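You operate a simulated robot arm through the tools that you are given. There is no shell and no other tool. Be economical: measure what you need, move in short steps, check, and stop when the job is done.

Carry out the task below with a simulated two-armed robot. There is one attempt and no reset: what you move stays moved.

TASK
Take the square black plug and leave it on the black pad. Open the left drawer of the grey bench, take the round blue plug and leave it in the inside of the left drawer of the grey bench, then shut the drawer. Put the clear measuring cup that says "29" from the top of the grey bench in the dark grey bin and the clear measuring cup labelled "27" on the lower shelf of the red trolley. Turn the orange marker on the header gauge to 0. Take the yellow sign and put it on the top of the wooden bench. Push the teal lid over the knobs shut. Any order will do. Set down upright: square black plug, round blue plug, clear measuring cup, yellow sign.

It is judged by the outcome, as a careful person would: the job done as asked, and still so three seconds after it is handed in. It fails if anything else is knocked over, pushed out of place, dropped, spilled or broken. A push-on lid holds only when it is set on centred and level and pressed home; a screw cap is set on level and turned clockwise until tight.

THE ROBOT
Two 7-joint arms with two-finger parallel grippers on one trunk, on a base that drives. Base frame: it is fixed to the floor where the robot stands at the start and does not move with it; the origin is under the middle of the robot, x ahead of it, y to its left, z up. Units: mm, rad, N and s.
The left shoulder is at the start at [-107, 119, 753], the right one opposite. With the tool pointing down near the work surface each hand reaches from about 100 to 540 mm from the robot's upright axis, wherever it stands, measured 20 degrees to its own side. Places, roughly: black pad [2900, 1500, 800]; clear measuring cup [1000, 1250, 750]; dark grey bin (23x24x13 cm) [800, 1100, 900]; inside of the left drawer of the grey bench [500, 1100, 700]; left drawer of the grey bench [500, 1100, 700]; lower shelf of the red trolley [1100, 3500, 300]; orange marker on the header gauge [5000, -1100, 1100]; round blue plug (4x4x6 cm) [600, 1200, 900]; square black plug (3x3x6 cm) [500, -100, 500]; teal lid over the knobs [4900, -1900, 1500]; top of the wooden bench [5000, 2500, 900]; yellow sign [5250, -2000, 1000]. Payload 3.43 kg a hand.
Tool frame (each hand has its own): the origin (TCP) lies between the finger pads and is the grasp point; the fingertips stand 30 mm ahead of it; z points along the fingers, y is the line along which they close. Largest opening 94 mm; finger width 28, thickness 10; the body of the gripper, 50 by 96 mm, starts 55 mm behind the TCP.
Orientation is that of the tool frame in the base frame, as a unit quaternion [x, y, z, w]. With the fingers straight down and closing along the base's y, the tool's x points along the base's -x, its y along +y and its z along -z.

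THE INTERFACE
- The arms move only by the tool arm_command. It takes "left_moves", "right_moves" or both (then of equal length, played together; a hand with none holds still); each is a list of rows, each an object (a shift or turn left out is 0, a gripper value left out holds the last) with "dr": the turn, a rotation vector about the base's x, y, z in rad, a list of three; "dp": the shift along the base's x, y, z in mm, a list of three; "hand": the closure in counts, from 0 (fully open) to 255 (shut). In form: [{"dr": [rx, ry, rz], "dp": [dx, dy, dz], "hand": hand}, ...]. A call has 1 to 10 rows; each row shifts and turns the commanded pose from where the row before left it. Rows are played at 5 a second. More than 50 mm and 0.15 rad between two rows, or a gripper value outside its range, and nothing of the call is played. Where a pose cannot be reached the arm comes as near as it can. A force on the tool above 40 N (or 10 N above the force at the start of the call, whichever is more), or a blocked arm, ends the call early, and 0.2 s more pass. Each finger travels about 153 mm/s and halts on what it meets, pressing with about 38 N; the grip force reading is that of the motor and also rises with nothing between the fingers. The clock runs only during rows and for 0.2 s after the last one: add rows that do not move to give the fingers time. It gives the time, the measured TCP pose, the force on the tool (base axes), the opening and the grip force at its end, in the units of the frame above (readings bear some noise), with the torque about the TCP (base axes, N m) and any sound that the robot's microphone picked up, and new pictures: "pictures" is both (left out), scene, wrist or none (wrist: the cameras of the hands that moved).
- Cameras (640 x 400 px; columns grow to the right, rows downward): "scene" is now at [21.4, -6.5, 1443.4]; the picture's right is [-0.15, -0.99, 0.00], its down [-0.89, 0.14, -0.43] and it looks along [0.42, -0.06, -0.91] (base axes); focal length 279 px, centre (320, 200). "left" rides on the left gripper at [76, -14, -102] in its tool frame; the picture's right is [0.18, 0.98, 0.00], its down [-0.75, 0.14, -0.64] and it looks along [-0.63, 0.12, 0.77] (tool axes); focal length 243 px, centre (320, 200). "right" rides on the right gripper at [76, 14, -102] in its tool frame; the picture's right is [-0.18, 0.98, 0.00], its down [-0.75, -0.14, -0.64] and it looks along [-0.63, -0.12, 0.77] (tool axes); focal length 243 px, centre (320, 200).
- slide_trunk(by): slides the trunk up (or, below 0, down) by that many mm; the arms and the scene camera ride with it, the base frame stays. It gives what a move gives, with no picture.
- drive_base(legs): drives the robot by 1 to 6 legs, each [ahead, left, turn to the left] in mm, mm and rad, along the robot's own axes; the way and the turn of a leg run together, so that a leg with both is an arc; at most 1500 mm and 3.142 rad a leg. The arms and the cameras ride along, it lands a little off, and it stops where it bumps. It gives what a move gives, and a new picture of the scene camera.
- head_to(pan, tilt): turns the head with the scene camera to pan (to the left, within 2.496 rad either way) and tilt (down, from -0.506 to 1.204), counted from straight ahead of the robot. It gives what a move gives, and a new picture of the scene camera.
- probe_pixels(camera, pixels): for up to 12 pixels [column, row] of the newest picture of that camera ("zoom" is the newest enlarged one), the place [x, y, z] in the base frame of the surface seen there, good to about 2 mm. No time passes.
- close_up(camera, box): a new picture of the part [left, top, right, bottom] of that camera's present view, enlarged. No time passes.
- sign_off(): hands the job in; it is judged then, once.

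Keep the steps short. Do not move on a guess: measure, check each grasp and each placing, and mend mistakes. In all there are 138 turns and 260 pictures (those below and enlarged ones count). Leave the grippers open and the arms clear of the work at the hand-in unless told otherwise, and finish with a single line.

The tools are called after "Request:" as name(argument=value, ...) on one line, values as JSON. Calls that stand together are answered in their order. arm_command: Moves the arms, as the interface text tells. Its arguments: {"type":"object","properties":{"left_moves":{"type":"array","items":{"type":"object","properties":{"dr":{"type":"array","items":{"type":"number"}},"dp":{"type":"array","items":{"type":"number"}},"hand":{"type":"number"}}}},"right_moves":{"type":"array","items":{"type":"object","properties":{"dr":{"type":"array","items":{"type":"number"}},"dp":{"type":"array","items":{"type":"number"}},"hand":{"type":"number"}}}},"pictures":{"type":"string","enum":["both","scene","wrist","none"]}},"required":[]} The other tools are called the same way: slide_trunk (by) slides the trunk up or down; drive_base (legs) drives the base; head_to (pan, tilt) turns the head that bears the scene camera; probe_pixels (camera, pixels) gives the place of the surface under pixels of a picture; close_up (camera, box) takes an enlarged picture of a part of a camera's view; sign_off () hands the job in.

At the start:

```text
time: 0.0
left_eef_pos: [295.9, 28.6, 788.7]
left_orientation: [0.0, 1.0, 0.001, 0.0]
left_contact_force: [-0.1, 0.4, 1.0]
left_moment: [-0.01, -0.02, -0.02]
left_width: 93.9
left_finger_force: 0.1
right_eef_pos: [242.5, -171.1, 768.5]
right_orientation: [0.001, 1.0, 0.0, 0.001]
right_contact_force: [-0.8, -0.4, 0.2]
right_moment: [0.0, -0.02, 0.02]
right_width: 94.0
right_finger_force: 0.1
trunk travel left (down, up): [-175.0, 160.0]
robot x, y, heading: [5.5, 1.2, -0.003]
head pan, tilt: [-0.152, 1.131]
```

scene: 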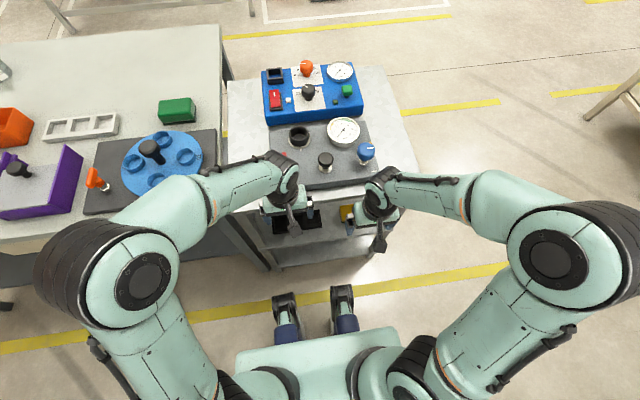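
right: 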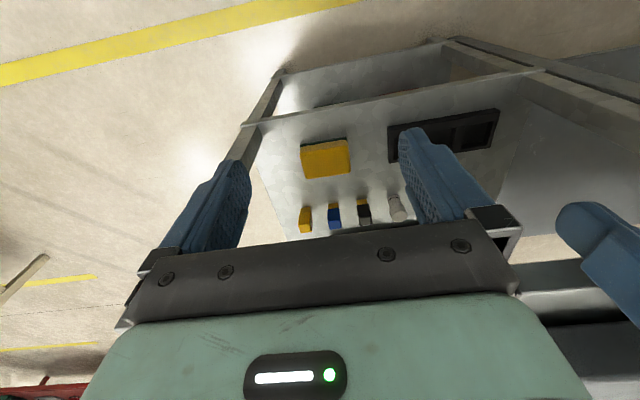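
left: 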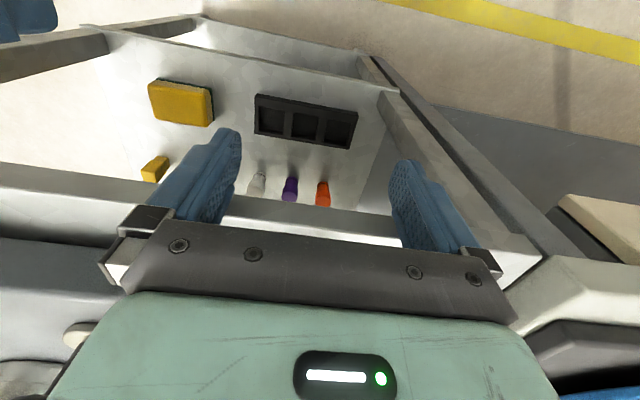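

I see a cart ahead with plugs on its lower shelf. I'll enlarge the right wrist view of the plugs and the scene.

Request:
close_up(camera="right", box=[240, 80, 520, 255])

Request:
close_up(camera="scene", box=[220, 50, 420, 270])

Request:
head_to(pan=0.9, tilt=0.6)

Request:
probe_pixels(camera="right", pixels=[[305, 220], [334, 215], [364, 205], [363, 218], [396, 205], [335, 235], [325, 155], [245, 125], [545, 72], [280, 75]])

```text
2.29 times, centred on (380, 168) of right
```

zoom: 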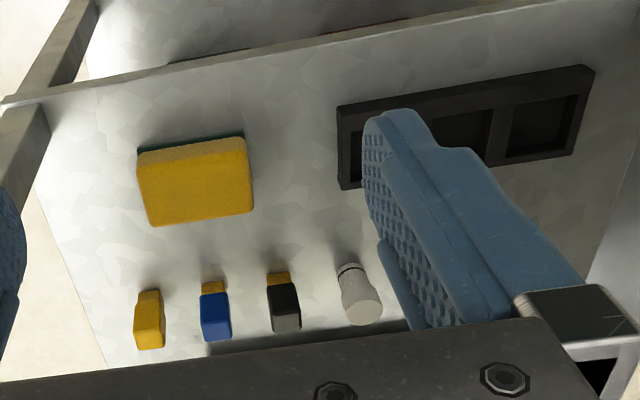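

```text
1.82 times, centred on (320, 160) of scene
```

zoom: 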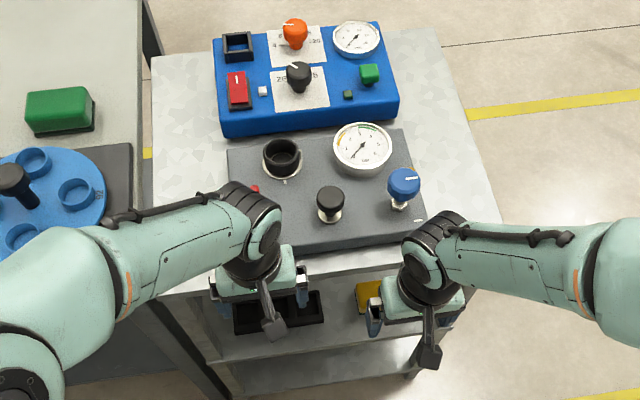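

```text
time: 1.3
left_eef_pos: [295.1, 26.6, 789.7]
left_orientation: [0.0, 1.0, 0.0, 0.0]
left_contact_force: [0.7, 0.6, 0.2]
left_moment: [0.0, 0.0, 0.0]
left_width: 94.0
left_finger_force: 0.0
right_eef_pos: [242.6, -170.8, 770.2]
right_orientation: [0.0, 1.0, 0.0, 0.0]
right_contact_force: [-0.4, -0.1, 0.5]
right_moment: [0.02, 0.02, -0.01]
right_width: 94.0
right_finger_force: 0.1
trunk travel left (down, up): [-175.0, 160.0]
robot x, y, heading: [3.6, 0.1, 0.003]
head pan, tilt: [0.901, 0.6]
```

scene: 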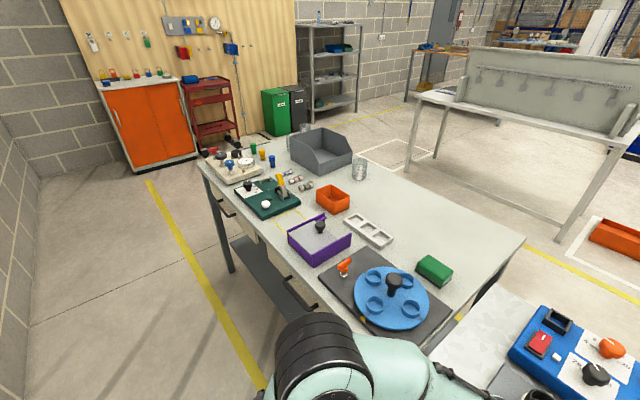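

```text
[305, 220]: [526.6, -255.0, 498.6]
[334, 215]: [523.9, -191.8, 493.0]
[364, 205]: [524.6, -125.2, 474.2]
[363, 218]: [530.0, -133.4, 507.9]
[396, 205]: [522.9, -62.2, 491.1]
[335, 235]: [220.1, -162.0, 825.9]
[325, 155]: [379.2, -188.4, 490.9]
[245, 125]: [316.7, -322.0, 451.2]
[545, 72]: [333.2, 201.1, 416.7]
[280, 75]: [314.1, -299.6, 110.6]
```

The black plug stands at about [527,-130] on the shelf (z≈450). I'll probe more of the bench scene, and the sponge, tray and shelf edges in the right wrist view.

Request:
probe_pixels(camera="right", pixels=[[304, 150], [348, 143], [303, 177], [350, 172], [390, 130], [390, 160], [495, 112], [495, 140], [300, 110], [420, 240], [356, 206], [373, 205]])

Request:
probe_pixels(camera="scene", pixels=[[360, 170], [350, 145], [320, 150], [272, 165], [262, 160], [254, 150], [235, 213], [300, 250], [228, 190], [330, 275], [293, 140], [190, 130]])

Request:
close_up(camera="scene", box=[190, 110, 400, 260])

Request:
close_up(camera="scene", box=[60, 0, 320, 180])

Request:
head_to(pan=0.0, tilt=0.9)

```text
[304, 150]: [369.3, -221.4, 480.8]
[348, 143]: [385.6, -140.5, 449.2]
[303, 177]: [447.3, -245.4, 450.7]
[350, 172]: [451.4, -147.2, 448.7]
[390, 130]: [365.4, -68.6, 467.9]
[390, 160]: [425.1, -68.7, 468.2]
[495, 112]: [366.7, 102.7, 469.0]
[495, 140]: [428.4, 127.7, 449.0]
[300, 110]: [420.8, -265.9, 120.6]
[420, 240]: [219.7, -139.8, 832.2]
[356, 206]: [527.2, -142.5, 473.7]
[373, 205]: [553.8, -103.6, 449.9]
```

```text
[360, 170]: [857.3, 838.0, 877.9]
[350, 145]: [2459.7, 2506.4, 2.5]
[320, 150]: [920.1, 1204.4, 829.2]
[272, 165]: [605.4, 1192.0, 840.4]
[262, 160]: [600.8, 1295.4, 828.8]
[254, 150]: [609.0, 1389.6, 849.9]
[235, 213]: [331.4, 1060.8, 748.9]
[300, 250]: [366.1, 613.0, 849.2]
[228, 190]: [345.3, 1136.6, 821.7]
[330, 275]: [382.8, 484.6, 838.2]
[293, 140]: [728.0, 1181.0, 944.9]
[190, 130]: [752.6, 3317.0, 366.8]
```

```text
2.67 times, centred on (295, 185) of scene
```

zoom: 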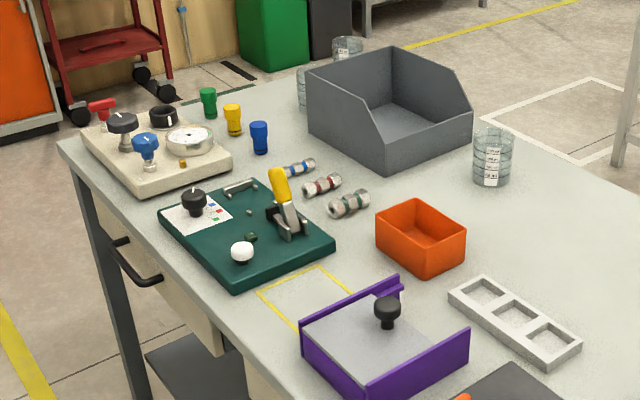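

```text
2.22 times, centred on (190, 90) of scene
```

zoom: 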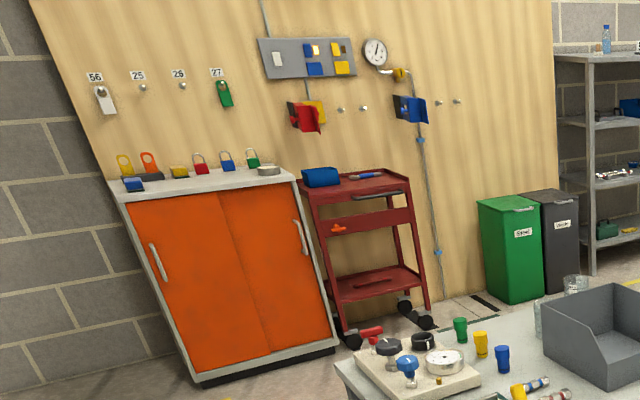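

```text
time: 2.5
left_eef_pos: [295.4, 27.6, 790.0]
left_orientation: [0.0, 1.0, 0.0, 0.0]
left_contact_force: [-0.8, 0.0, -0.1]
left_moment: [-0.02, -0.03, -0.01]
left_width: 93.8
left_finger_force: 0.0
right_eef_pos: [244.0, -171.3, 768.7]
right_orientation: [0.0, 1.0, 0.0, 0.0]
right_contact_force: [-0.5, -0.2, -0.3]
right_moment: [0.05, 0.02, 0.02]
right_width: 94.0
right_finger_force: 0.0
trunk travel left (down, up): [-175.0, 160.0]
robot x, y, heading: [-0.3, 0.9, -0.003]
head pan, tilt: [0.0, 0.901]
```

scene: 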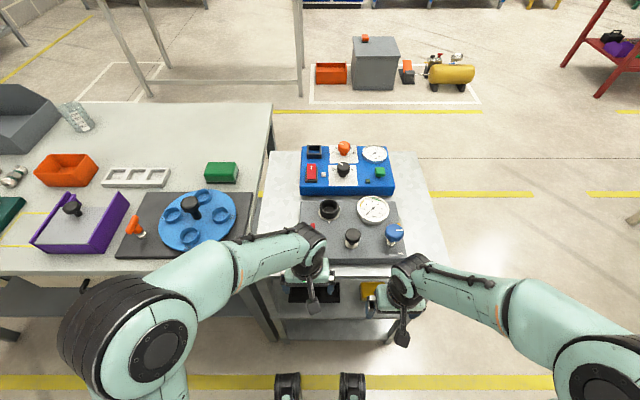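

Next I measure the cart top's front edge and the sponge, to plan the slanted reach to the black plug.

Request:
probe_pixels(camera="scene", pixels=[[264, 258], [340, 270], [285, 250], [430, 250], [250, 210], [360, 262], [225, 265], [330, 325], [280, 330], [440, 240]])

Request:
close_up(camera="scene", box=[240, 220, 460, 360])

```text
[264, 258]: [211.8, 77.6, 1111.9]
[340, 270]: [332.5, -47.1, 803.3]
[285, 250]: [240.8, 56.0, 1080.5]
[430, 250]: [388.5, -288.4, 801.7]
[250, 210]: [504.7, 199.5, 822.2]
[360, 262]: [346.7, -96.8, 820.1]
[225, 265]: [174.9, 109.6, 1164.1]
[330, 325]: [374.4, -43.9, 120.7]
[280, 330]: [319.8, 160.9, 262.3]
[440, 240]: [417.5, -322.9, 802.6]
```

```text
2.86 times, centred on (350, 290) of scene
```

zoom: 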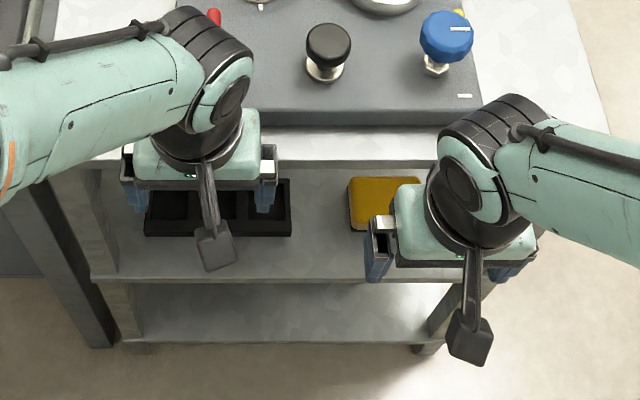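

Plan for the black plug: reach it with the right hand pitched about 40° below the horizontal. First I back off 200 mm so there is room to pitch the hand and lower the trunk.

Request:
drive_base(legs=[[-200, 0, 0]])

Request:
arm_command(right_moves=[{"dr": [0, -0.145, 0], "dp": [20, 5, -10], "hand": 100}, {"dr": [0, -0.145, 0], "dp": [20, 5, -10]}, {"dr": [0, -0.145, 0], "dp": [20, 5, -10]}, {"dr": [0, -0.145, 0], "dp": [20, 5, -10]}, {"dr": [0, -0.145, 0], "dp": [20, 5, -10]}, {"dr": [0, -0.145, 0], "dp": [20, 5, -10]}, {"dp": [0, 0, -10]}], left_moves=[{"dp": [-20, 10, 30]}, {"dp": [-20, 10, 30]}, {"dp": [-20, 10, 30]}, {"dp": [0, 10, 30]}, {}, {}, {}], pictures="wrist")

Request:
slide_trunk(by=-150)

Request:
head_to(pan=0, tilt=0.75)

```text
time: 4.1
left_eef_pos: [98.8, 27.7, 790.4]
left_orientation: [0.0, 1.0, 0.0, 0.0]
left_contact_force: [-0.2, 0.2, 0.8]
left_moment: [0.0, -0.01, 0.01]
left_width: 94.2
left_finger_force: 0.1
right_eef_pos: [46.0, -170.4, 768.3]
right_orientation: [0.001, 1.0, 0.0, 0.002]
right_contact_force: [-0.7, 0.3, 0.3]
right_moment: [0.01, 0.01, -0.03]
right_width: 94.2
right_finger_force: 0.1
trunk travel left (down, up): [-175.0, 160.0]
robot x, y, heading: [-197.8, 1.6, 0.001]
head pan, tilt: [0.0, 0.901]
```

scene: 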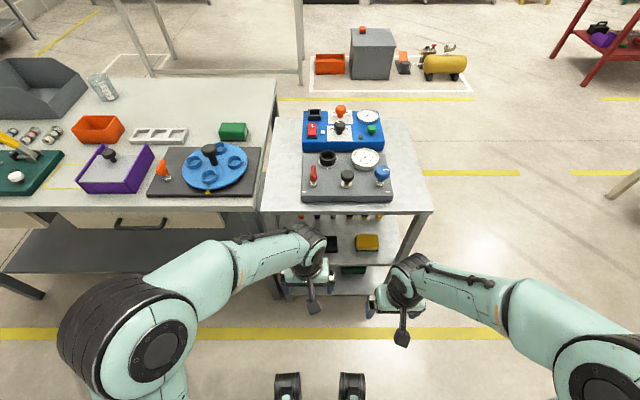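

```text
time: 5.7
left_eef_pos: [39.2, 68.2, 910.6]
left_orientation: [0.001, 1.0, 0.0, -0.001]
left_contact_force: [-0.5, 0.2, 0.2]
left_moment: [-0.03, 0.0, -0.01]
left_width: 93.9
left_finger_force: 0.0
right_eef_pos: [165.1, -140.1, 700.0]
right_orientation: [0.001, 0.906, 0.001, 0.423]
right_contact_force: [0.1, 0.3, 1.4]
right_moment: [0.04, 0.01, 0.0]
right_width: 57.3
right_finger_force: 0.0
trunk travel left (down, up): [-175.0, 160.0]
robot x, y, heading: [-198.9, 1.4, -0.0]
head pan, tilt: [0.0, 0.901]
```

right: 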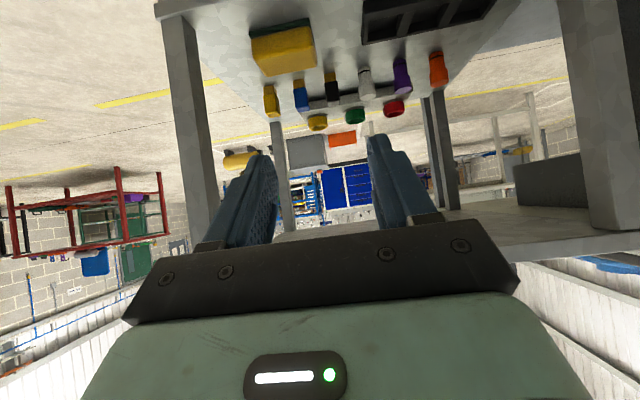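
left: 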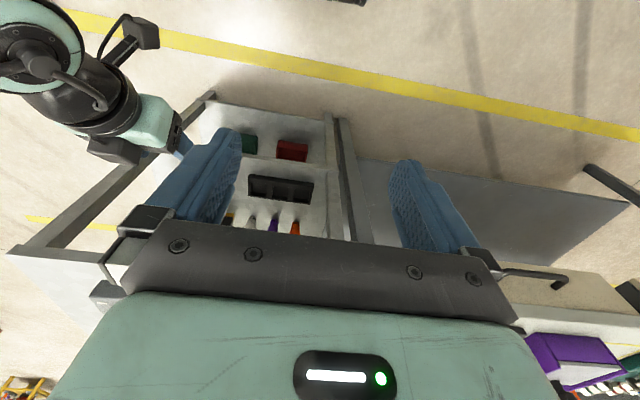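

```text
time: 7.4
left_eef_pos: [39.2, 68.6, 760.1]
left_orientation: [0.001, 1.0, 0.0, 0.0]
left_contact_force: [0.2, 0.4, -0.3]
left_moment: [-0.04, 0.01, -0.01]
left_width: 93.8
left_finger_force: 0.0
right_eef_pos: [166.3, -140.9, 549.0]
right_orientation: [0.0, 0.907, 0.0, 0.422]
right_contact_force: [0.0, 0.5, -0.2]
right_moment: [-0.01, 0.01, 0.0]
right_width: 57.3
right_finger_force: 0.1
trunk travel left (down, up): [-25.0, 310.0]
robot x, y, heading: [-194.0, -4.1, 0.002]
head pan, tilt: [0.0, 0.901]
```

```text
time: 8.1
left_eef_pos: [40.1, 68.3, 759.9]
left_orientation: [0.001, 1.0, 0.0, 0.0]
left_contact_force: [-0.2, 0.9, -0.2]
left_moment: [0.04, -0.01, -0.02]
left_width: 94.0
left_finger_force: 0.0
right_eef_pos: [166.2, -140.4, 548.3]
right_orientation: [0.0, 0.907, 0.0, 0.421]
right_contact_force: [1.1, 0.0, -0.3]
right_moment: [0.01, 0.02, -0.01]
right_width: 57.1
right_finger_force: 0.0
trunk travel left (down, up): [-25.0, 310.0]
robot x, y, heading: [-198.6, 0.1, 0.0]
head pan, tilt: [0.0, 0.75]
```

scene: 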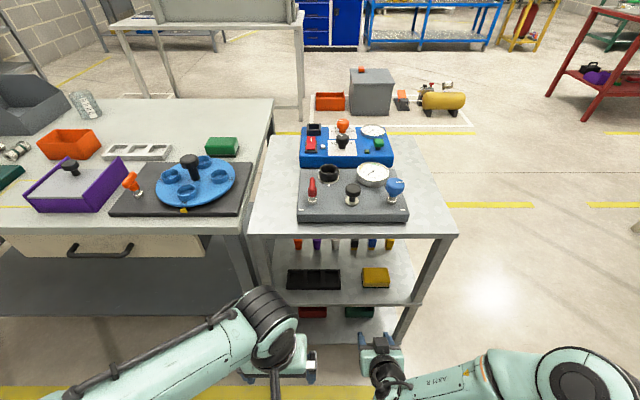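

The hand is pitched and the trunk is lowered. I'll check the plugs in close-up.

Request:
close_up(camera="scene", box=[260, 215, 420, 315])

Request:
close_up(camera="right", box=[180, 0, 500, 200])

```text
4.00 times, centred on (340, 265) of scene
```

zoom: 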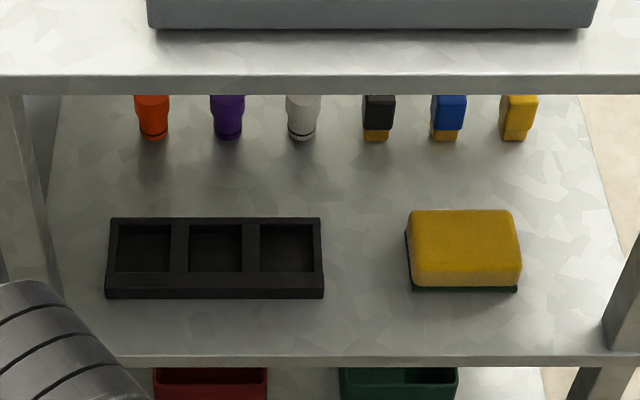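

```text
2.00 times, centred on (340, 100) of right
```

zoom: 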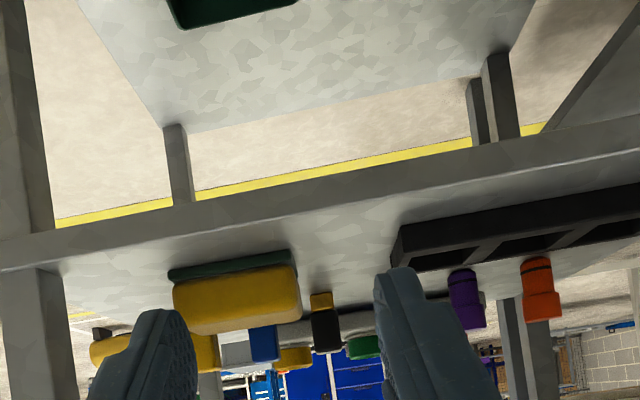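

Request:
probe_pixels(camera="zoom", pixels=[[325, 330], [314, 320], [336, 320], [322, 300], [263, 345], [215, 345], [298, 290], [175, 300], [240, 325], [240, 290], [320, 270]])

Request:
probe_pixels(camera="scene", pixels=[[354, 240], [345, 238], [363, 268], [389, 266], [390, 285], [340, 235], [340, 300], [345, 231]])

```text
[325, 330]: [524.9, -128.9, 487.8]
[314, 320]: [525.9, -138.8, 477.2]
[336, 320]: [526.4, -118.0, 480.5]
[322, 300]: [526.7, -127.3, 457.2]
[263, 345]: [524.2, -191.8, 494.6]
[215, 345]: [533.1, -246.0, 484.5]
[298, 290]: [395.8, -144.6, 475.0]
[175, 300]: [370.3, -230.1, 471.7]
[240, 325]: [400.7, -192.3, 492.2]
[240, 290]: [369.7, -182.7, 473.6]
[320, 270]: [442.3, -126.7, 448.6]
```

```text
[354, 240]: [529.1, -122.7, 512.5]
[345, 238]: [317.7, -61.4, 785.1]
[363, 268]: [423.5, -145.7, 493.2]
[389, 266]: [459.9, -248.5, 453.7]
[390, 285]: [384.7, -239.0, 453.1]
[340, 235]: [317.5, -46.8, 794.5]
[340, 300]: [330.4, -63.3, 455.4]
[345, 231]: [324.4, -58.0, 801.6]
```

The black plug's front face is at x≈525, y≈-128, and its top at z≈510. I drive forward 200 mm, which keeps the hand at z≈548 under the cart top.

Request:
drive_base(legs=[[200, 0, 0]])

```text
time: 9.7
left_eef_pos: [234.4, 69.7, 759.9]
left_orientation: [-0.002, 1.0, 0.0, 0.0]
left_contact_force: [0.6, -0.3, -0.1]
left_moment: [0.01, -0.01, 0.02]
left_width: 94.1
left_finger_force: 0.1
right_eef_pos: [363.8, -139.3, 549.0]
right_orientation: [-0.002, 0.907, 0.001, 0.422]
right_contact_force: [0.7, 1.3, 0.9]
right_moment: [0.02, 0.02, -0.01]
right_width: 57.2
right_finger_force: 0.1
trunk travel left (down, up): [-25.0, 310.0]
robot x, y, heading: [-1.3, 2.5, 0.005]
head pan, tilt: [0.0, 0.75]
```

scene: 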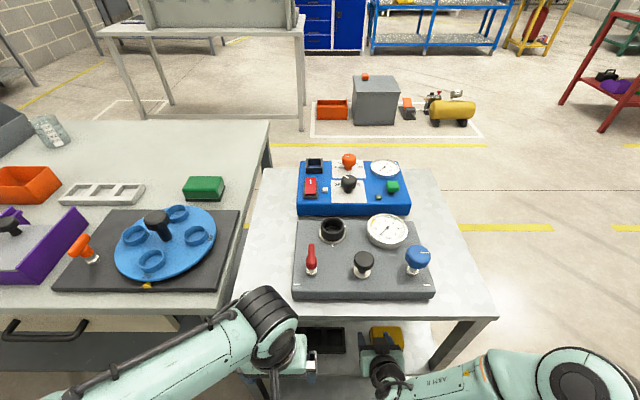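

Request:
arm_command(right_moves=[{"dp": [36, 4, 3]}, {"dp": [36, 4, 3]}, {"dp": [36, 3, -6]}, {}], pictures="wrist")

Request:
close_up(camera="right", box=[180, 20, 500, 220])

```text
time: 10.7
left_eef_pos: [235.6, 69.7, 760.0]
left_orientation: [-0.002, 1.0, -0.001, -0.001]
left_contact_force: [0.5, 0.3, 0.1]
left_moment: [0.02, -0.02, -0.02]
left_width: 94.0
left_finger_force: 0.1
right_eef_pos: [472.1, -127.7, 548.1]
right_orientation: [-0.002, 0.907, 0.002, 0.421]
right_contact_force: [0.2, 1.5, -0.1]
right_moment: [-0.01, 0.04, 0.01]
right_width: 57.2
right_finger_force: 0.1
trunk travel left (down, up): [-25.0, 310.0]
robot x, y, heading: [5.5, 2.6, 0.007]
head pan, tilt: [0.0, 0.75]
```

right: 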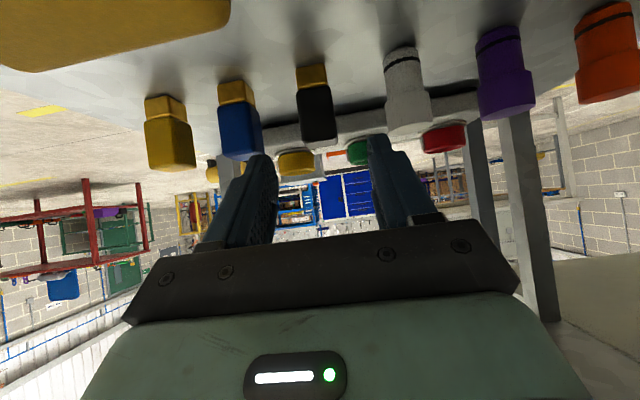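

```text
2.00 times, centred on (340, 120) of right
```

zoom: 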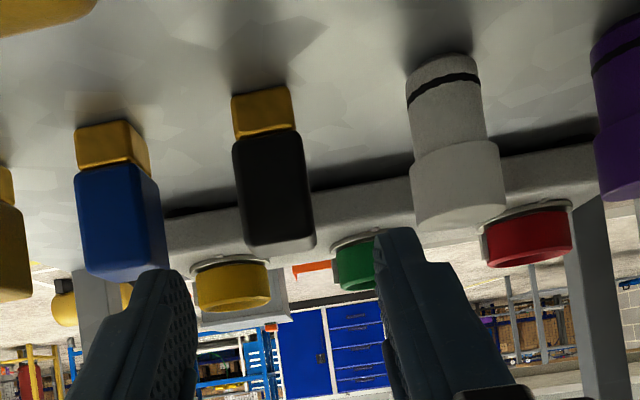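

Round items sit behind the plugs, so I probe them for clearance.

Request:
probe_pixels(camera="zoom", pixels=[[232, 290], [360, 265], [525, 245], [275, 200], [255, 190], [305, 190], [120, 230], [455, 190], [350, 190], [250, 315]])

```text
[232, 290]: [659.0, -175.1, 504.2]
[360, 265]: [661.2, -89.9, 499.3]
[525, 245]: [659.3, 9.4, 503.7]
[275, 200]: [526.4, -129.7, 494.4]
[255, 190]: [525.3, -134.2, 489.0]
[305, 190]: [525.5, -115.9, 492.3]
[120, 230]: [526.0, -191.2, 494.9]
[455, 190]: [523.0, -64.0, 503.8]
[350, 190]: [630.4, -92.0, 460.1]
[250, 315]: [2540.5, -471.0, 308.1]
```

The obstacles are at x>630, so the way is clear. I advance along the tool axis to [538,-128,491].

Request:
arm_command(right_moves=[{"dp": [22, 0, -19]}, {"dp": [22, 0, -19]}, {"dp": [22, 0, -19]}, {}], pictures="wrist")

```text
time: 11.7
left_eef_pos: [235.4, 69.4, 758.0]
left_orientation: [-0.002, 1.0, 0.0, 0.0]
left_contact_force: [-0.2, -0.1, -0.1]
left_moment: [-0.02, 0.04, 0.01]
left_width: 93.7
left_finger_force: 0.0
right_eef_pos: [537.9, -127.7, 486.8]
right_orientation: [-0.002, 0.908, 0.002, 0.419]
right_contact_force: [-0.2, -0.1, 0.7]
right_moment: [0.02, -0.04, -0.02]
right_width: 57.4
right_finger_force: 0.1
trunk travel left (down, up): [-25.0, 310.0]
robot x, y, heading: [-1.5, 3.6, 0.005]
head pan, tilt: [0.0, 0.75]
```

right: 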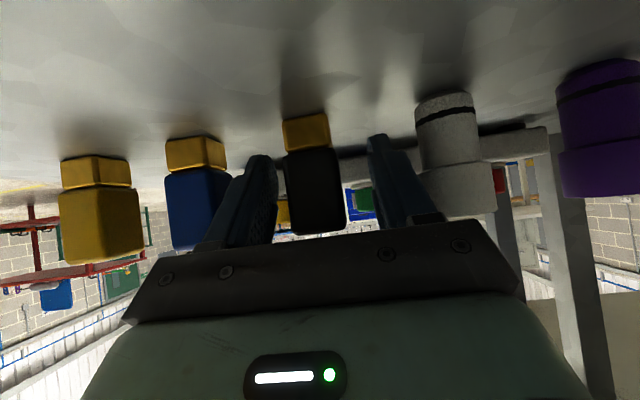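

Plug is between the pads. I close the hand, then lift 10 mm.

Request:
arm_command(right_moves=[{"hand": 255}, {}, {}, {"dp": [0, 0, 10]}, {"dp": [0, 0, 10]}], pictures="wrist")

```text
time: 12.9
left_eef_pos: [238.4, 69.1, 758.7]
left_orientation: [-0.001, 1.0, 0.001, -0.002]
left_contact_force: [0.0, -0.3, -0.2]
left_moment: [0.02, 0.0, -0.04]
left_width: 94.2
left_finger_force: 0.0
right_eef_pos: [527.5, -121.3, 483.9]
right_orientation: [-0.001, 0.916, 0.008, 0.4]
right_contact_force: [6.4, -7.3, 26.1]
right_moment: [-0.43, -0.37, 0.01]
right_width: 31.5
right_finger_force: 38.0
trunk travel left (down, up): [-25.0, 310.0]
robot x, y, heading: [1.6, -0.2, 0.006]
head pan, tilt: [0.0, 0.75]
```

right: 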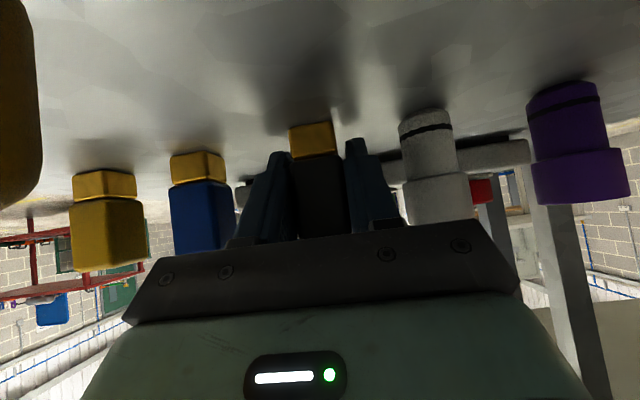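

The hand did not rise as commanded and reads 26 N. I check the scene before going on.

Request:
head_to(pan=-0.15, tilt=1.15)

Request:
close_up(camera="scene", box=[240, 150, 560, 350])

```text
time: 13.8
left_eef_pos: [237.8, 67.7, 758.9]
left_orientation: [-0.001, 1.0, 0.001, -0.002]
left_contact_force: [-0.3, -0.9, 0.3]
left_moment: [-0.02, 0.04, -0.01]
left_width: 93.9
left_finger_force: 0.1
right_eef_pos: [526.3, -119.2, 482.5]
right_orientation: [-0.002, 0.917, 0.01, 0.399]
right_contact_force: [6.6, -4.4, 20.6]
right_moment: [-0.43, -0.3, 0.03]
right_width: 31.7
right_finger_force: 38.2
trunk travel left (down, up): [-25.0, 310.0]
robot x, y, heading: [0.0, -2.0, -0.001]
head pan, tilt: [-0.15, 1.15]
```

scene: 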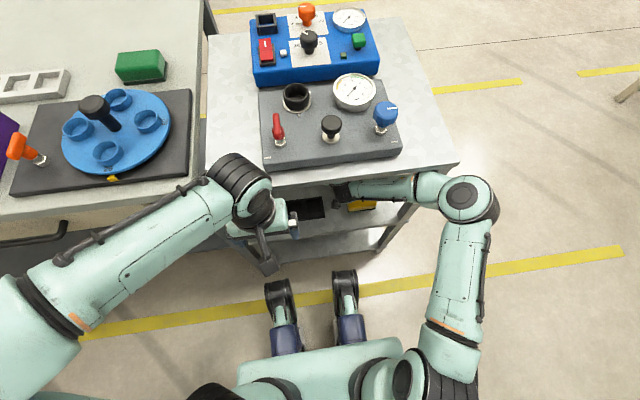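

```text
2.00 times, centred on (400, 250) of scene
```

zoom: 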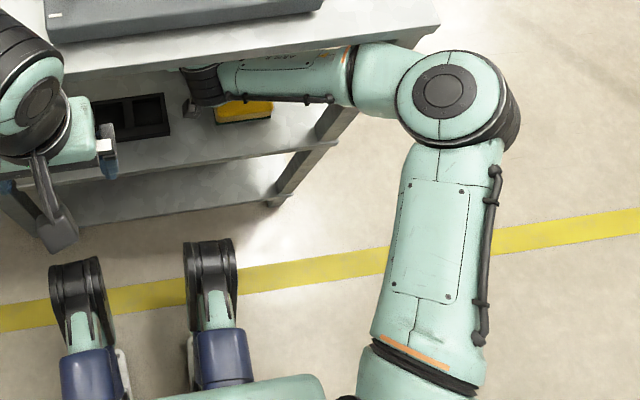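

Request:
probe_pixels(camera="scene", pixels=[[463, 197], [430, 188], [400, 185], [370, 188], [345, 193], [460, 250], [450, 160], [415, 178], [405, 215], [440, 178], [375, 178]])

```text
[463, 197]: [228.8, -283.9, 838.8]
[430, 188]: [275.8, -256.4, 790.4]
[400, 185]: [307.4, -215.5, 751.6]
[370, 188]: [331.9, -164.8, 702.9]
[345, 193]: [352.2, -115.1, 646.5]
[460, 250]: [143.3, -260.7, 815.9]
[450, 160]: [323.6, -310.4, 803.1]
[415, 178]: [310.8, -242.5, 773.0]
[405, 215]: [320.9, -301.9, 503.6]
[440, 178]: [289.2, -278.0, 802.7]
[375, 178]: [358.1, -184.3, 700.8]
```

The forearm near the elbow is touching the cart's front top edge. The plug is gripped, so I back the base 60 mm to free the elbow. The sponge is still beyond that travel.

Request:
drive_base(legs=[[-60, 0, 0]])

Request:
close_up(camera="right", box=[0, 0, 640, 400])

```text
time: 14.8
left_eef_pos: [175.7, 69.8, 759.1]
left_orientation: [-0.002, 1.0, 0.001, 0.0]
left_contact_force: [0.7, -0.5, 0.0]
left_moment: [0.0, 0.02, 0.02]
left_width: 93.8
left_finger_force: 0.0
right_eef_pos: [478.3, -127.8, 512.9]
right_orientation: [-0.002, 0.907, 0.001, 0.422]
right_contact_force: [-0.1, -0.3, -0.4]
right_moment: [0.01, 0.01, 0.0]
right_width: 31.7
right_finger_force: 38.6
trunk travel left (down, up): [-25.0, 310.0]
robot x, y, heading: [-60.0, 0.9, 0.005]
head pan, tilt: [-0.15, 1.15]
```

scene: 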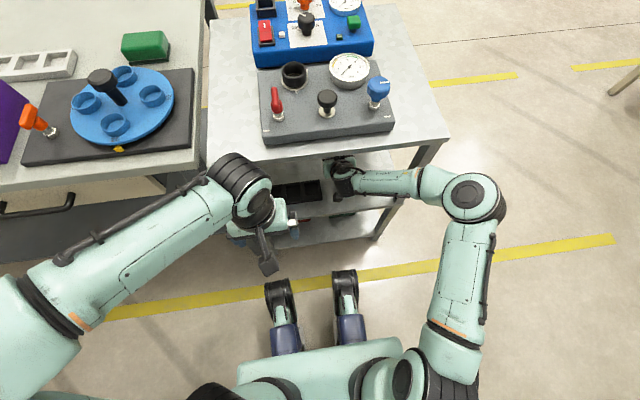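

```text
1.00 times, centred on (320, 200) of right (not enlarged: the box is as wide or as high as the picture)
```

zoom: 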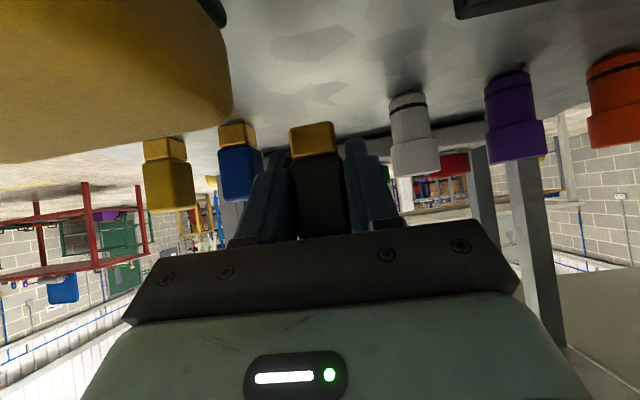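

The arm is free and the plug is in the air. I lift it 45 mm over the sponge and back out.

Request:
arm_command(right_moves=[{"dp": [-5, 3, 23]}, {"dp": [-5, 3, 23]}, {}], pictures="none")

Request:
drive_base(legs=[[-340, 0, 0]])

Request:
close_up(camera="right", box=[0, 0, 640, 400])

```text
time: 15.6
left_eef_pos: [175.4, 68.7, 760.1]
left_orientation: [-0.002, 1.0, 0.0, 0.0]
left_contact_force: [0.4, -0.1, -0.2]
left_moment: [-0.02, 0.0, 0.01]
left_width: 94.0
left_finger_force: 0.2
right_eef_pos: [469.0, -120.3, 558.0]
right_orientation: [-0.002, 0.907, 0.001, 0.422]
right_contact_force: [-1.3, 0.7, -0.6]
right_moment: [-0.04, 0.01, 0.0]
right_width: 31.5
right_finger_force: 37.4
trunk travel left (down, up): [-25.0, 310.0]
robot x, y, heading: [-63.7, 0.4, 0.005]
head pan, tilt: [-0.15, 1.15]
```

```text
time: 17.8
left_eef_pos: [-165.3, 69.0, 759.7]
left_orientation: [-0.006, 1.0, 0.0, 0.0]
left_contact_force: [-0.7, -0.1, -0.2]
left_moment: [0.01, 0.01, -0.01]
left_width: 93.6
left_finger_force: 0.0
right_eef_pos: [128.1, -121.4, 557.5]
right_orientation: [-0.004, 0.907, 0.002, 0.422]
right_contact_force: [-0.3, -0.7, -1.4]
right_moment: [-0.02, 0.01, 0.05]
right_width: 31.6
right_finger_force: 38.5
trunk travel left (down, up): [-25.0, 310.0]
robot x, y, heading: [-397.3, -3.1, 0.011]
head pan, tilt: [-0.15, 1.15]
```

scene: 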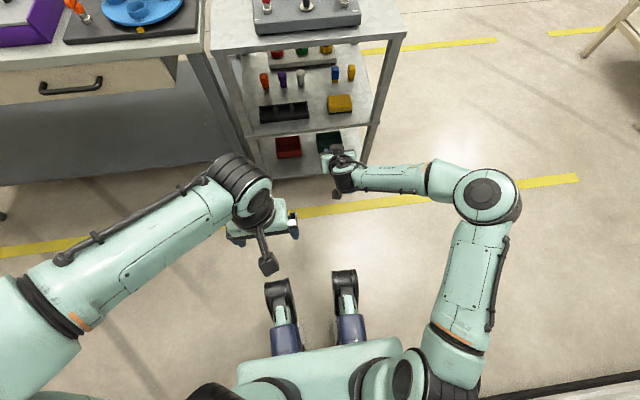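

```text
1.00 times, centred on (320, 200) of right (not enlarged: the box is as wide or as high as the picture)
```

zoom: 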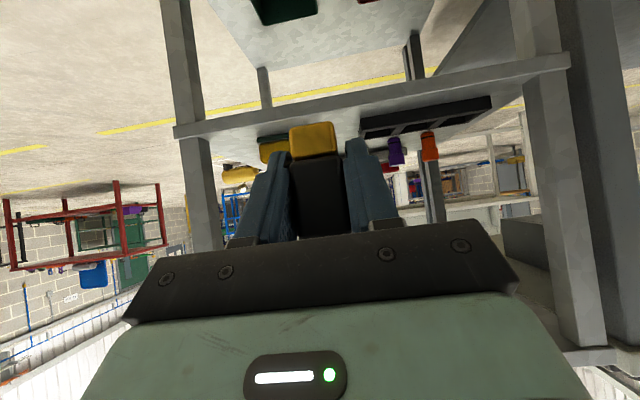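

The plug is held, the sponge is undisturbed, and I'm clear of the cart. I raise the trunk, tuck the right arm in and look around for the black pad and a route.

Request:
slide_trunk(by=150)

Request:
arm_command(right_moves=[{"dp": [-35, 0, 20]}, {"dp": [-35, 0, 20]}, {"dp": [-35, 0, 20]}, {"dp": [-35, 0, 20]}], pictures="none")

Request:
head_to(pan=0.45, tilt=0.25)

Request:
head_to(pan=-0.45, tilt=0.25)

```text
time: 19.5
left_eef_pos: [-163.7, 68.5, 909.9]
left_orientation: [-0.004, 1.0, 0.0, 0.0]
left_contact_force: [0.4, 0.2, 0.3]
left_moment: [0.0, -0.01, 0.0]
left_width: 94.0
left_finger_force: 0.1
right_eef_pos: [129.8, -120.6, 707.7]
right_orientation: [-0.004, 0.907, 0.002, 0.422]
right_contact_force: [-0.1, -0.2, -0.6]
right_moment: [0.03, 0.0, 0.02]
right_width: 31.8
right_finger_force: 38.0
trunk travel left (down, up): [-175.0, 160.0]
robot x, y, heading: [-396.3, -0.5, 0.008]
head pan, tilt: [-0.15, 1.15]
```

```text
time: 20.5
left_eef_pos: [-164.8, 68.7, 910.2]
left_orientation: [-0.006, 1.0, 0.0, 0.0]
left_contact_force: [-0.6, 0.1, 0.1]
left_moment: [-0.04, 0.0, -0.04]
left_width: 93.9
left_finger_force: 0.0
right_eef_pos: [-11.6, -119.7, 788.0]
right_orientation: [-0.003, 0.907, 0.002, 0.422]
right_contact_force: [0.1, -0.3, -0.9]
right_moment: [-0.01, 0.01, -0.03]
right_width: 31.6
right_finger_force: 37.8
trunk travel left (down, up): [-175.0, 160.0]
robot x, y, heading: [-399.1, -3.5, 0.001]
head pan, tilt: [-0.15, 1.15]
```

```text
time: 21.7
left_eef_pos: [-164.8, 68.1, 910.0]
left_orientation: [-0.006, 1.0, 0.0, 0.0]
left_contact_force: [0.3, -1.0, 0.4]
left_moment: [0.01, -0.02, -0.04]
left_width: 94.2
left_finger_force: 0.1
right_eef_pos: [-10.4, -118.2, 788.4]
right_orientation: [-0.005, 0.907, 0.003, 0.422]
right_contact_force: [-0.1, 0.6, -0.3]
right_moment: [-0.03, 0.02, 0.04]
right_width: 31.5
right_finger_force: 37.9
trunk travel left (down, up): [-175.0, 160.0]
robot x, y, heading: [-398.9, -4.6, 0.012]
head pan, tilt: [0.45, 0.25]
```

scene: 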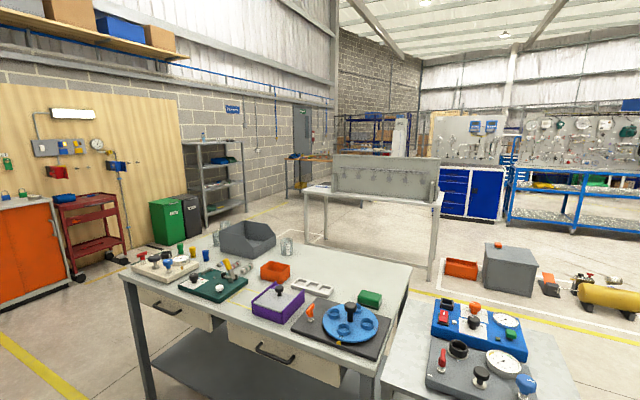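

```text
time: 22.9
left_eef_pos: [-164.3, 67.9, 910.1]
left_orientation: [-0.004, 1.0, 0.0, 0.0]
left_contact_force: [1.2, -0.2, -0.1]
left_moment: [0.02, 0.03, 0.0]
left_width: 93.9
left_finger_force: 0.2
right_eef_pos: [-9.9, -118.8, 787.5]
right_orientation: [-0.003, 0.907, 0.002, 0.421]
right_contact_force: [0.1, -0.9, -0.9]
right_moment: [-0.01, 0.0, -0.04]
right_width: 31.6
right_finger_force: 38.0
trunk travel left (down, up): [-175.0, 160.0]
robot x, y, heading: [-397.8, -0.2, 0.008]
head pan, tilt: [-0.45, 0.25]
```

scene: 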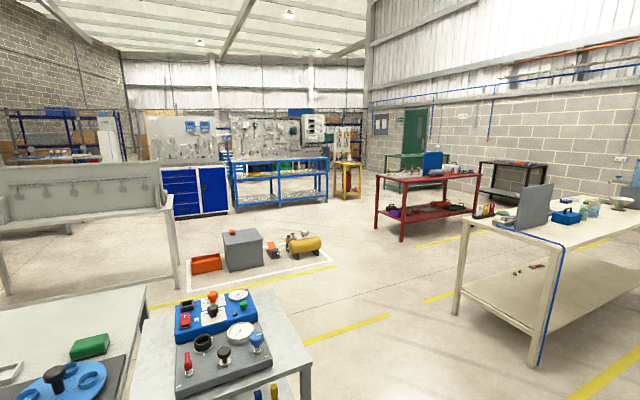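

Request:
probe_pixels(camera="scene", pixels=[[80, 170], [80, 195], [80, 212], [150, 180], [165, 205], [90, 228], [175, 280], [240, 250], [300, 245], [205, 262], [310, 128], [235, 235]])

Request:
head_to(pan=0.25, tilt=0.3)

Request:
close_up(camera="scene", box=[200, 100, 440, 250])

```text
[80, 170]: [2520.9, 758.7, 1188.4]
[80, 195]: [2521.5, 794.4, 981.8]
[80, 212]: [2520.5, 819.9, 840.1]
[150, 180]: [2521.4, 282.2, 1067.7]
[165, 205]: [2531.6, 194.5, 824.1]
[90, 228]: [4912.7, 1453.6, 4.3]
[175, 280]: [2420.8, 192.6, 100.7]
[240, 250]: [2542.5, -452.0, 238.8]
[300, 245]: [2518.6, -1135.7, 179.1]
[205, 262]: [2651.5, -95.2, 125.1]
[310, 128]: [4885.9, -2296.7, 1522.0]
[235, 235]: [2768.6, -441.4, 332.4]
```

```text
time: 24.0
left_eef_pos: [-163.7, 67.7, 909.9]
left_orientation: [-0.005, 1.0, 0.0, 0.001]
left_contact_force: [0.9, -0.7, 0.2]
left_moment: [-0.02, -0.04, 0.02]
left_width: 94.1
left_finger_force: 0.1
right_eef_pos: [-11.0, -119.5, 788.2]
right_orientation: [-0.005, 0.907, 0.004, 0.421]
right_contact_force: [0.6, -0.3, -0.5]
right_moment: [0.02, -0.02, 0.0]
right_width: 31.8
right_finger_force: 38.2
trunk travel left (down, up): [-175.0, 160.0]
robot x, y, heading: [-400.9, -0.2, 0.005]
head pan, tilt: [0.25, 0.3]
```

scene: 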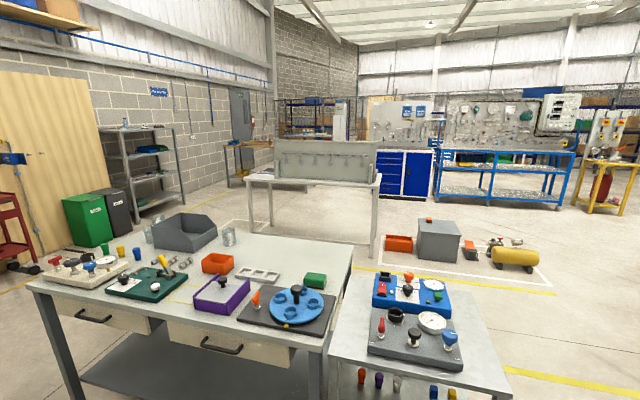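

```text
2.67 times, centred on (320, 175) of scene
```

zoom: 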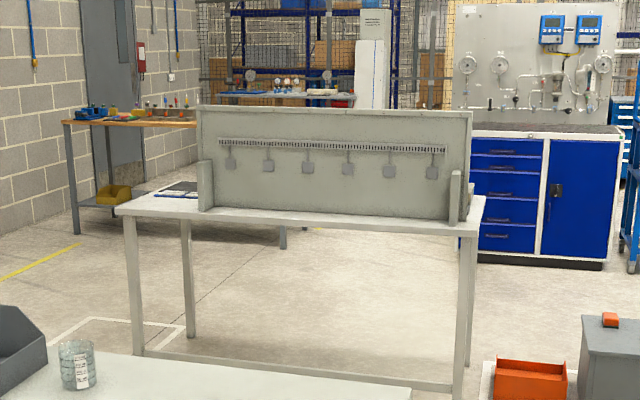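

The black pad seems to lie on the left end of the middle bench, whose panel stands on its near edge. I probe it, then drive right around the cart and down the aisle.

Request:
probe_pixels(camera="scene", pixels=[[267, 170], [272, 170], [262, 172], [250, 178], [247, 182], [246, 232], [275, 182], [230, 237], [228, 168], [310, 240], [180, 190], [285, 185]])

Request:
drive_base(legs=[[0, -780, 0], [1400, 0, 0], [700, 0, 0]])

```text
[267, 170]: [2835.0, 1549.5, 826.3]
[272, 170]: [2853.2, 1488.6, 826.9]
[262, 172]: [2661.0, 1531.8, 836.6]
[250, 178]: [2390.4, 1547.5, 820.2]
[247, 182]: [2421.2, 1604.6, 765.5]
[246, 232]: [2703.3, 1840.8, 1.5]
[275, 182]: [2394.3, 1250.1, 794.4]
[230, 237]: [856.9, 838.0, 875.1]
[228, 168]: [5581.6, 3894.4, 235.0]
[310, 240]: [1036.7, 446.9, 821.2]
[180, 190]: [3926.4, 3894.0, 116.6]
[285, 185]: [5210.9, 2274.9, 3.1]
```

```text
time: 41.2
left_eef_pos: [1941.8, -738.0, 910.9]
left_orientation: [0.011, 1.0, 0.0, 0.0]
left_contact_force: [0.0, 0.0, 0.5]
left_moment: [0.02, 0.0, -0.01]
left_width: 94.0
left_finger_force: 0.1
right_eef_pos: [2088.1, -930.8, 787.5]
right_orientation: [0.011, 0.907, -0.004, 0.421]
right_contact_force: [0.6, 0.1, -0.6]
right_moment: [0.01, -0.03, 0.0]
right_width: 31.4
right_finger_force: 37.5
trunk travel left (down, up): [-175.0, 160.0]
robot x, y, heading: [1700.6, -802.0, -0.022]
head pan, tilt: [0.25, 0.3]
```

scene: 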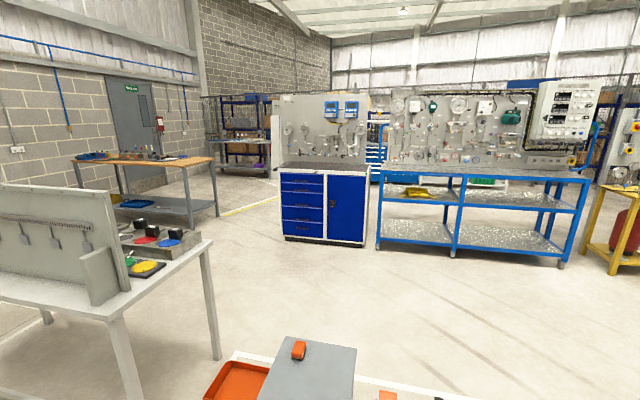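

The pad is at about [2835,1550,826]. I go up the aisle to y≈2250, then ahead to x≈2965, and turn to face -y.

Request:
drive_base(legs=[[0, 1500, 0.022], [0, 1500, 0], [1270, 0, 0], [0, 0, -1.5708]])

Request:
head_to(pan=-0.1, tilt=0.7)

```text
time: 77.4
left_eef_pos: [3048.3, 1995.6, 909.9]
left_orientation: [0.711, 0.703, 0.001, 0.0]
left_contact_force: [-0.3, 0.5, 0.7]
left_moment: [-0.02, -0.02, -0.01]
left_width: 94.0
left_finger_force: 0.0
right_eef_pos: [2857.2, 1847.8, 787.9]
right_orientation: [0.644, 0.638, -0.299, 0.297]
right_contact_force: [-0.5, 0.4, -1.0]
right_moment: [0.0, 0.01, 0.01]
right_width: 31.9
right_finger_force: 37.6
trunk travel left (down, up): [-175.0, 160.0]
robot x, y, heading: [2979.5, 2231.6, -1.58]
head pan, tilt: [0.25, 0.3]
```

scene: 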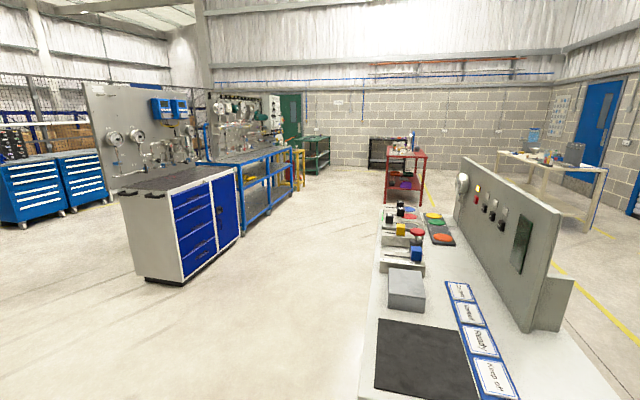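

```text
time: 78.3
left_eef_pos: [3048.5, 1996.8, 909.1]
left_orientation: [0.711, 0.703, 0.001, 0.001]
left_contact_force: [-0.2, 0.0, 0.3]
left_moment: [-0.01, 0.01, 0.04]
left_width: 93.7
left_finger_force: 0.0
right_eef_pos: [2858.8, 1847.6, 788.4]
right_orientation: [0.644, 0.638, -0.299, 0.298]
right_contact_force: [0.4, 0.2, -0.8]
right_moment: [0.03, 0.01, 0.01]
right_width: 31.9
right_finger_force: 37.6
trunk travel left (down, up): [-175.0, 160.0]
robot x, y, heading: [2981.4, 2236.7, -1.587]
head pan, tilt: [-0.099, 0.7]
```

scene: 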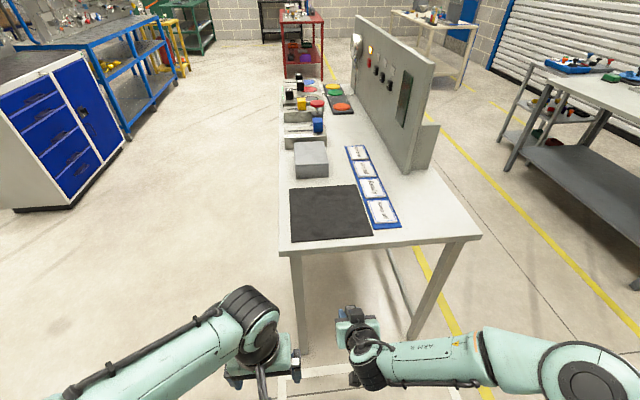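

The pad is in clear view at about (330,212). I probe its corners and the bench edge.

Request:
probe_pixels(camera="scene", pixels=[[292, 239], [370, 234], [354, 188], [291, 190], [330, 212], [330, 247], [300, 252], [480, 238], [310, 165], [375, 225], [355, 312]])

Request:
close_up(camera="scene", box=[320, 290, 400, 390])

```text
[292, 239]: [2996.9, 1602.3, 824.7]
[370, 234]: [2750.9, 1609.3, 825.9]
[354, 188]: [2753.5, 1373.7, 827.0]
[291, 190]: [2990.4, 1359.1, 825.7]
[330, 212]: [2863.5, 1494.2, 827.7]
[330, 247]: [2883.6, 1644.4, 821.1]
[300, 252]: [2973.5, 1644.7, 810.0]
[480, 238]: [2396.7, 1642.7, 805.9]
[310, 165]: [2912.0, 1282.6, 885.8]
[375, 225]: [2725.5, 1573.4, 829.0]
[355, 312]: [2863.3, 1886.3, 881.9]
```

```text
4.00 times, centred on (360, 340) of scene
```

zoom: 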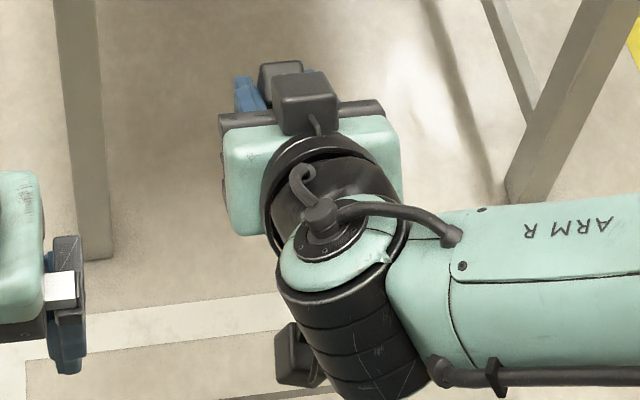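

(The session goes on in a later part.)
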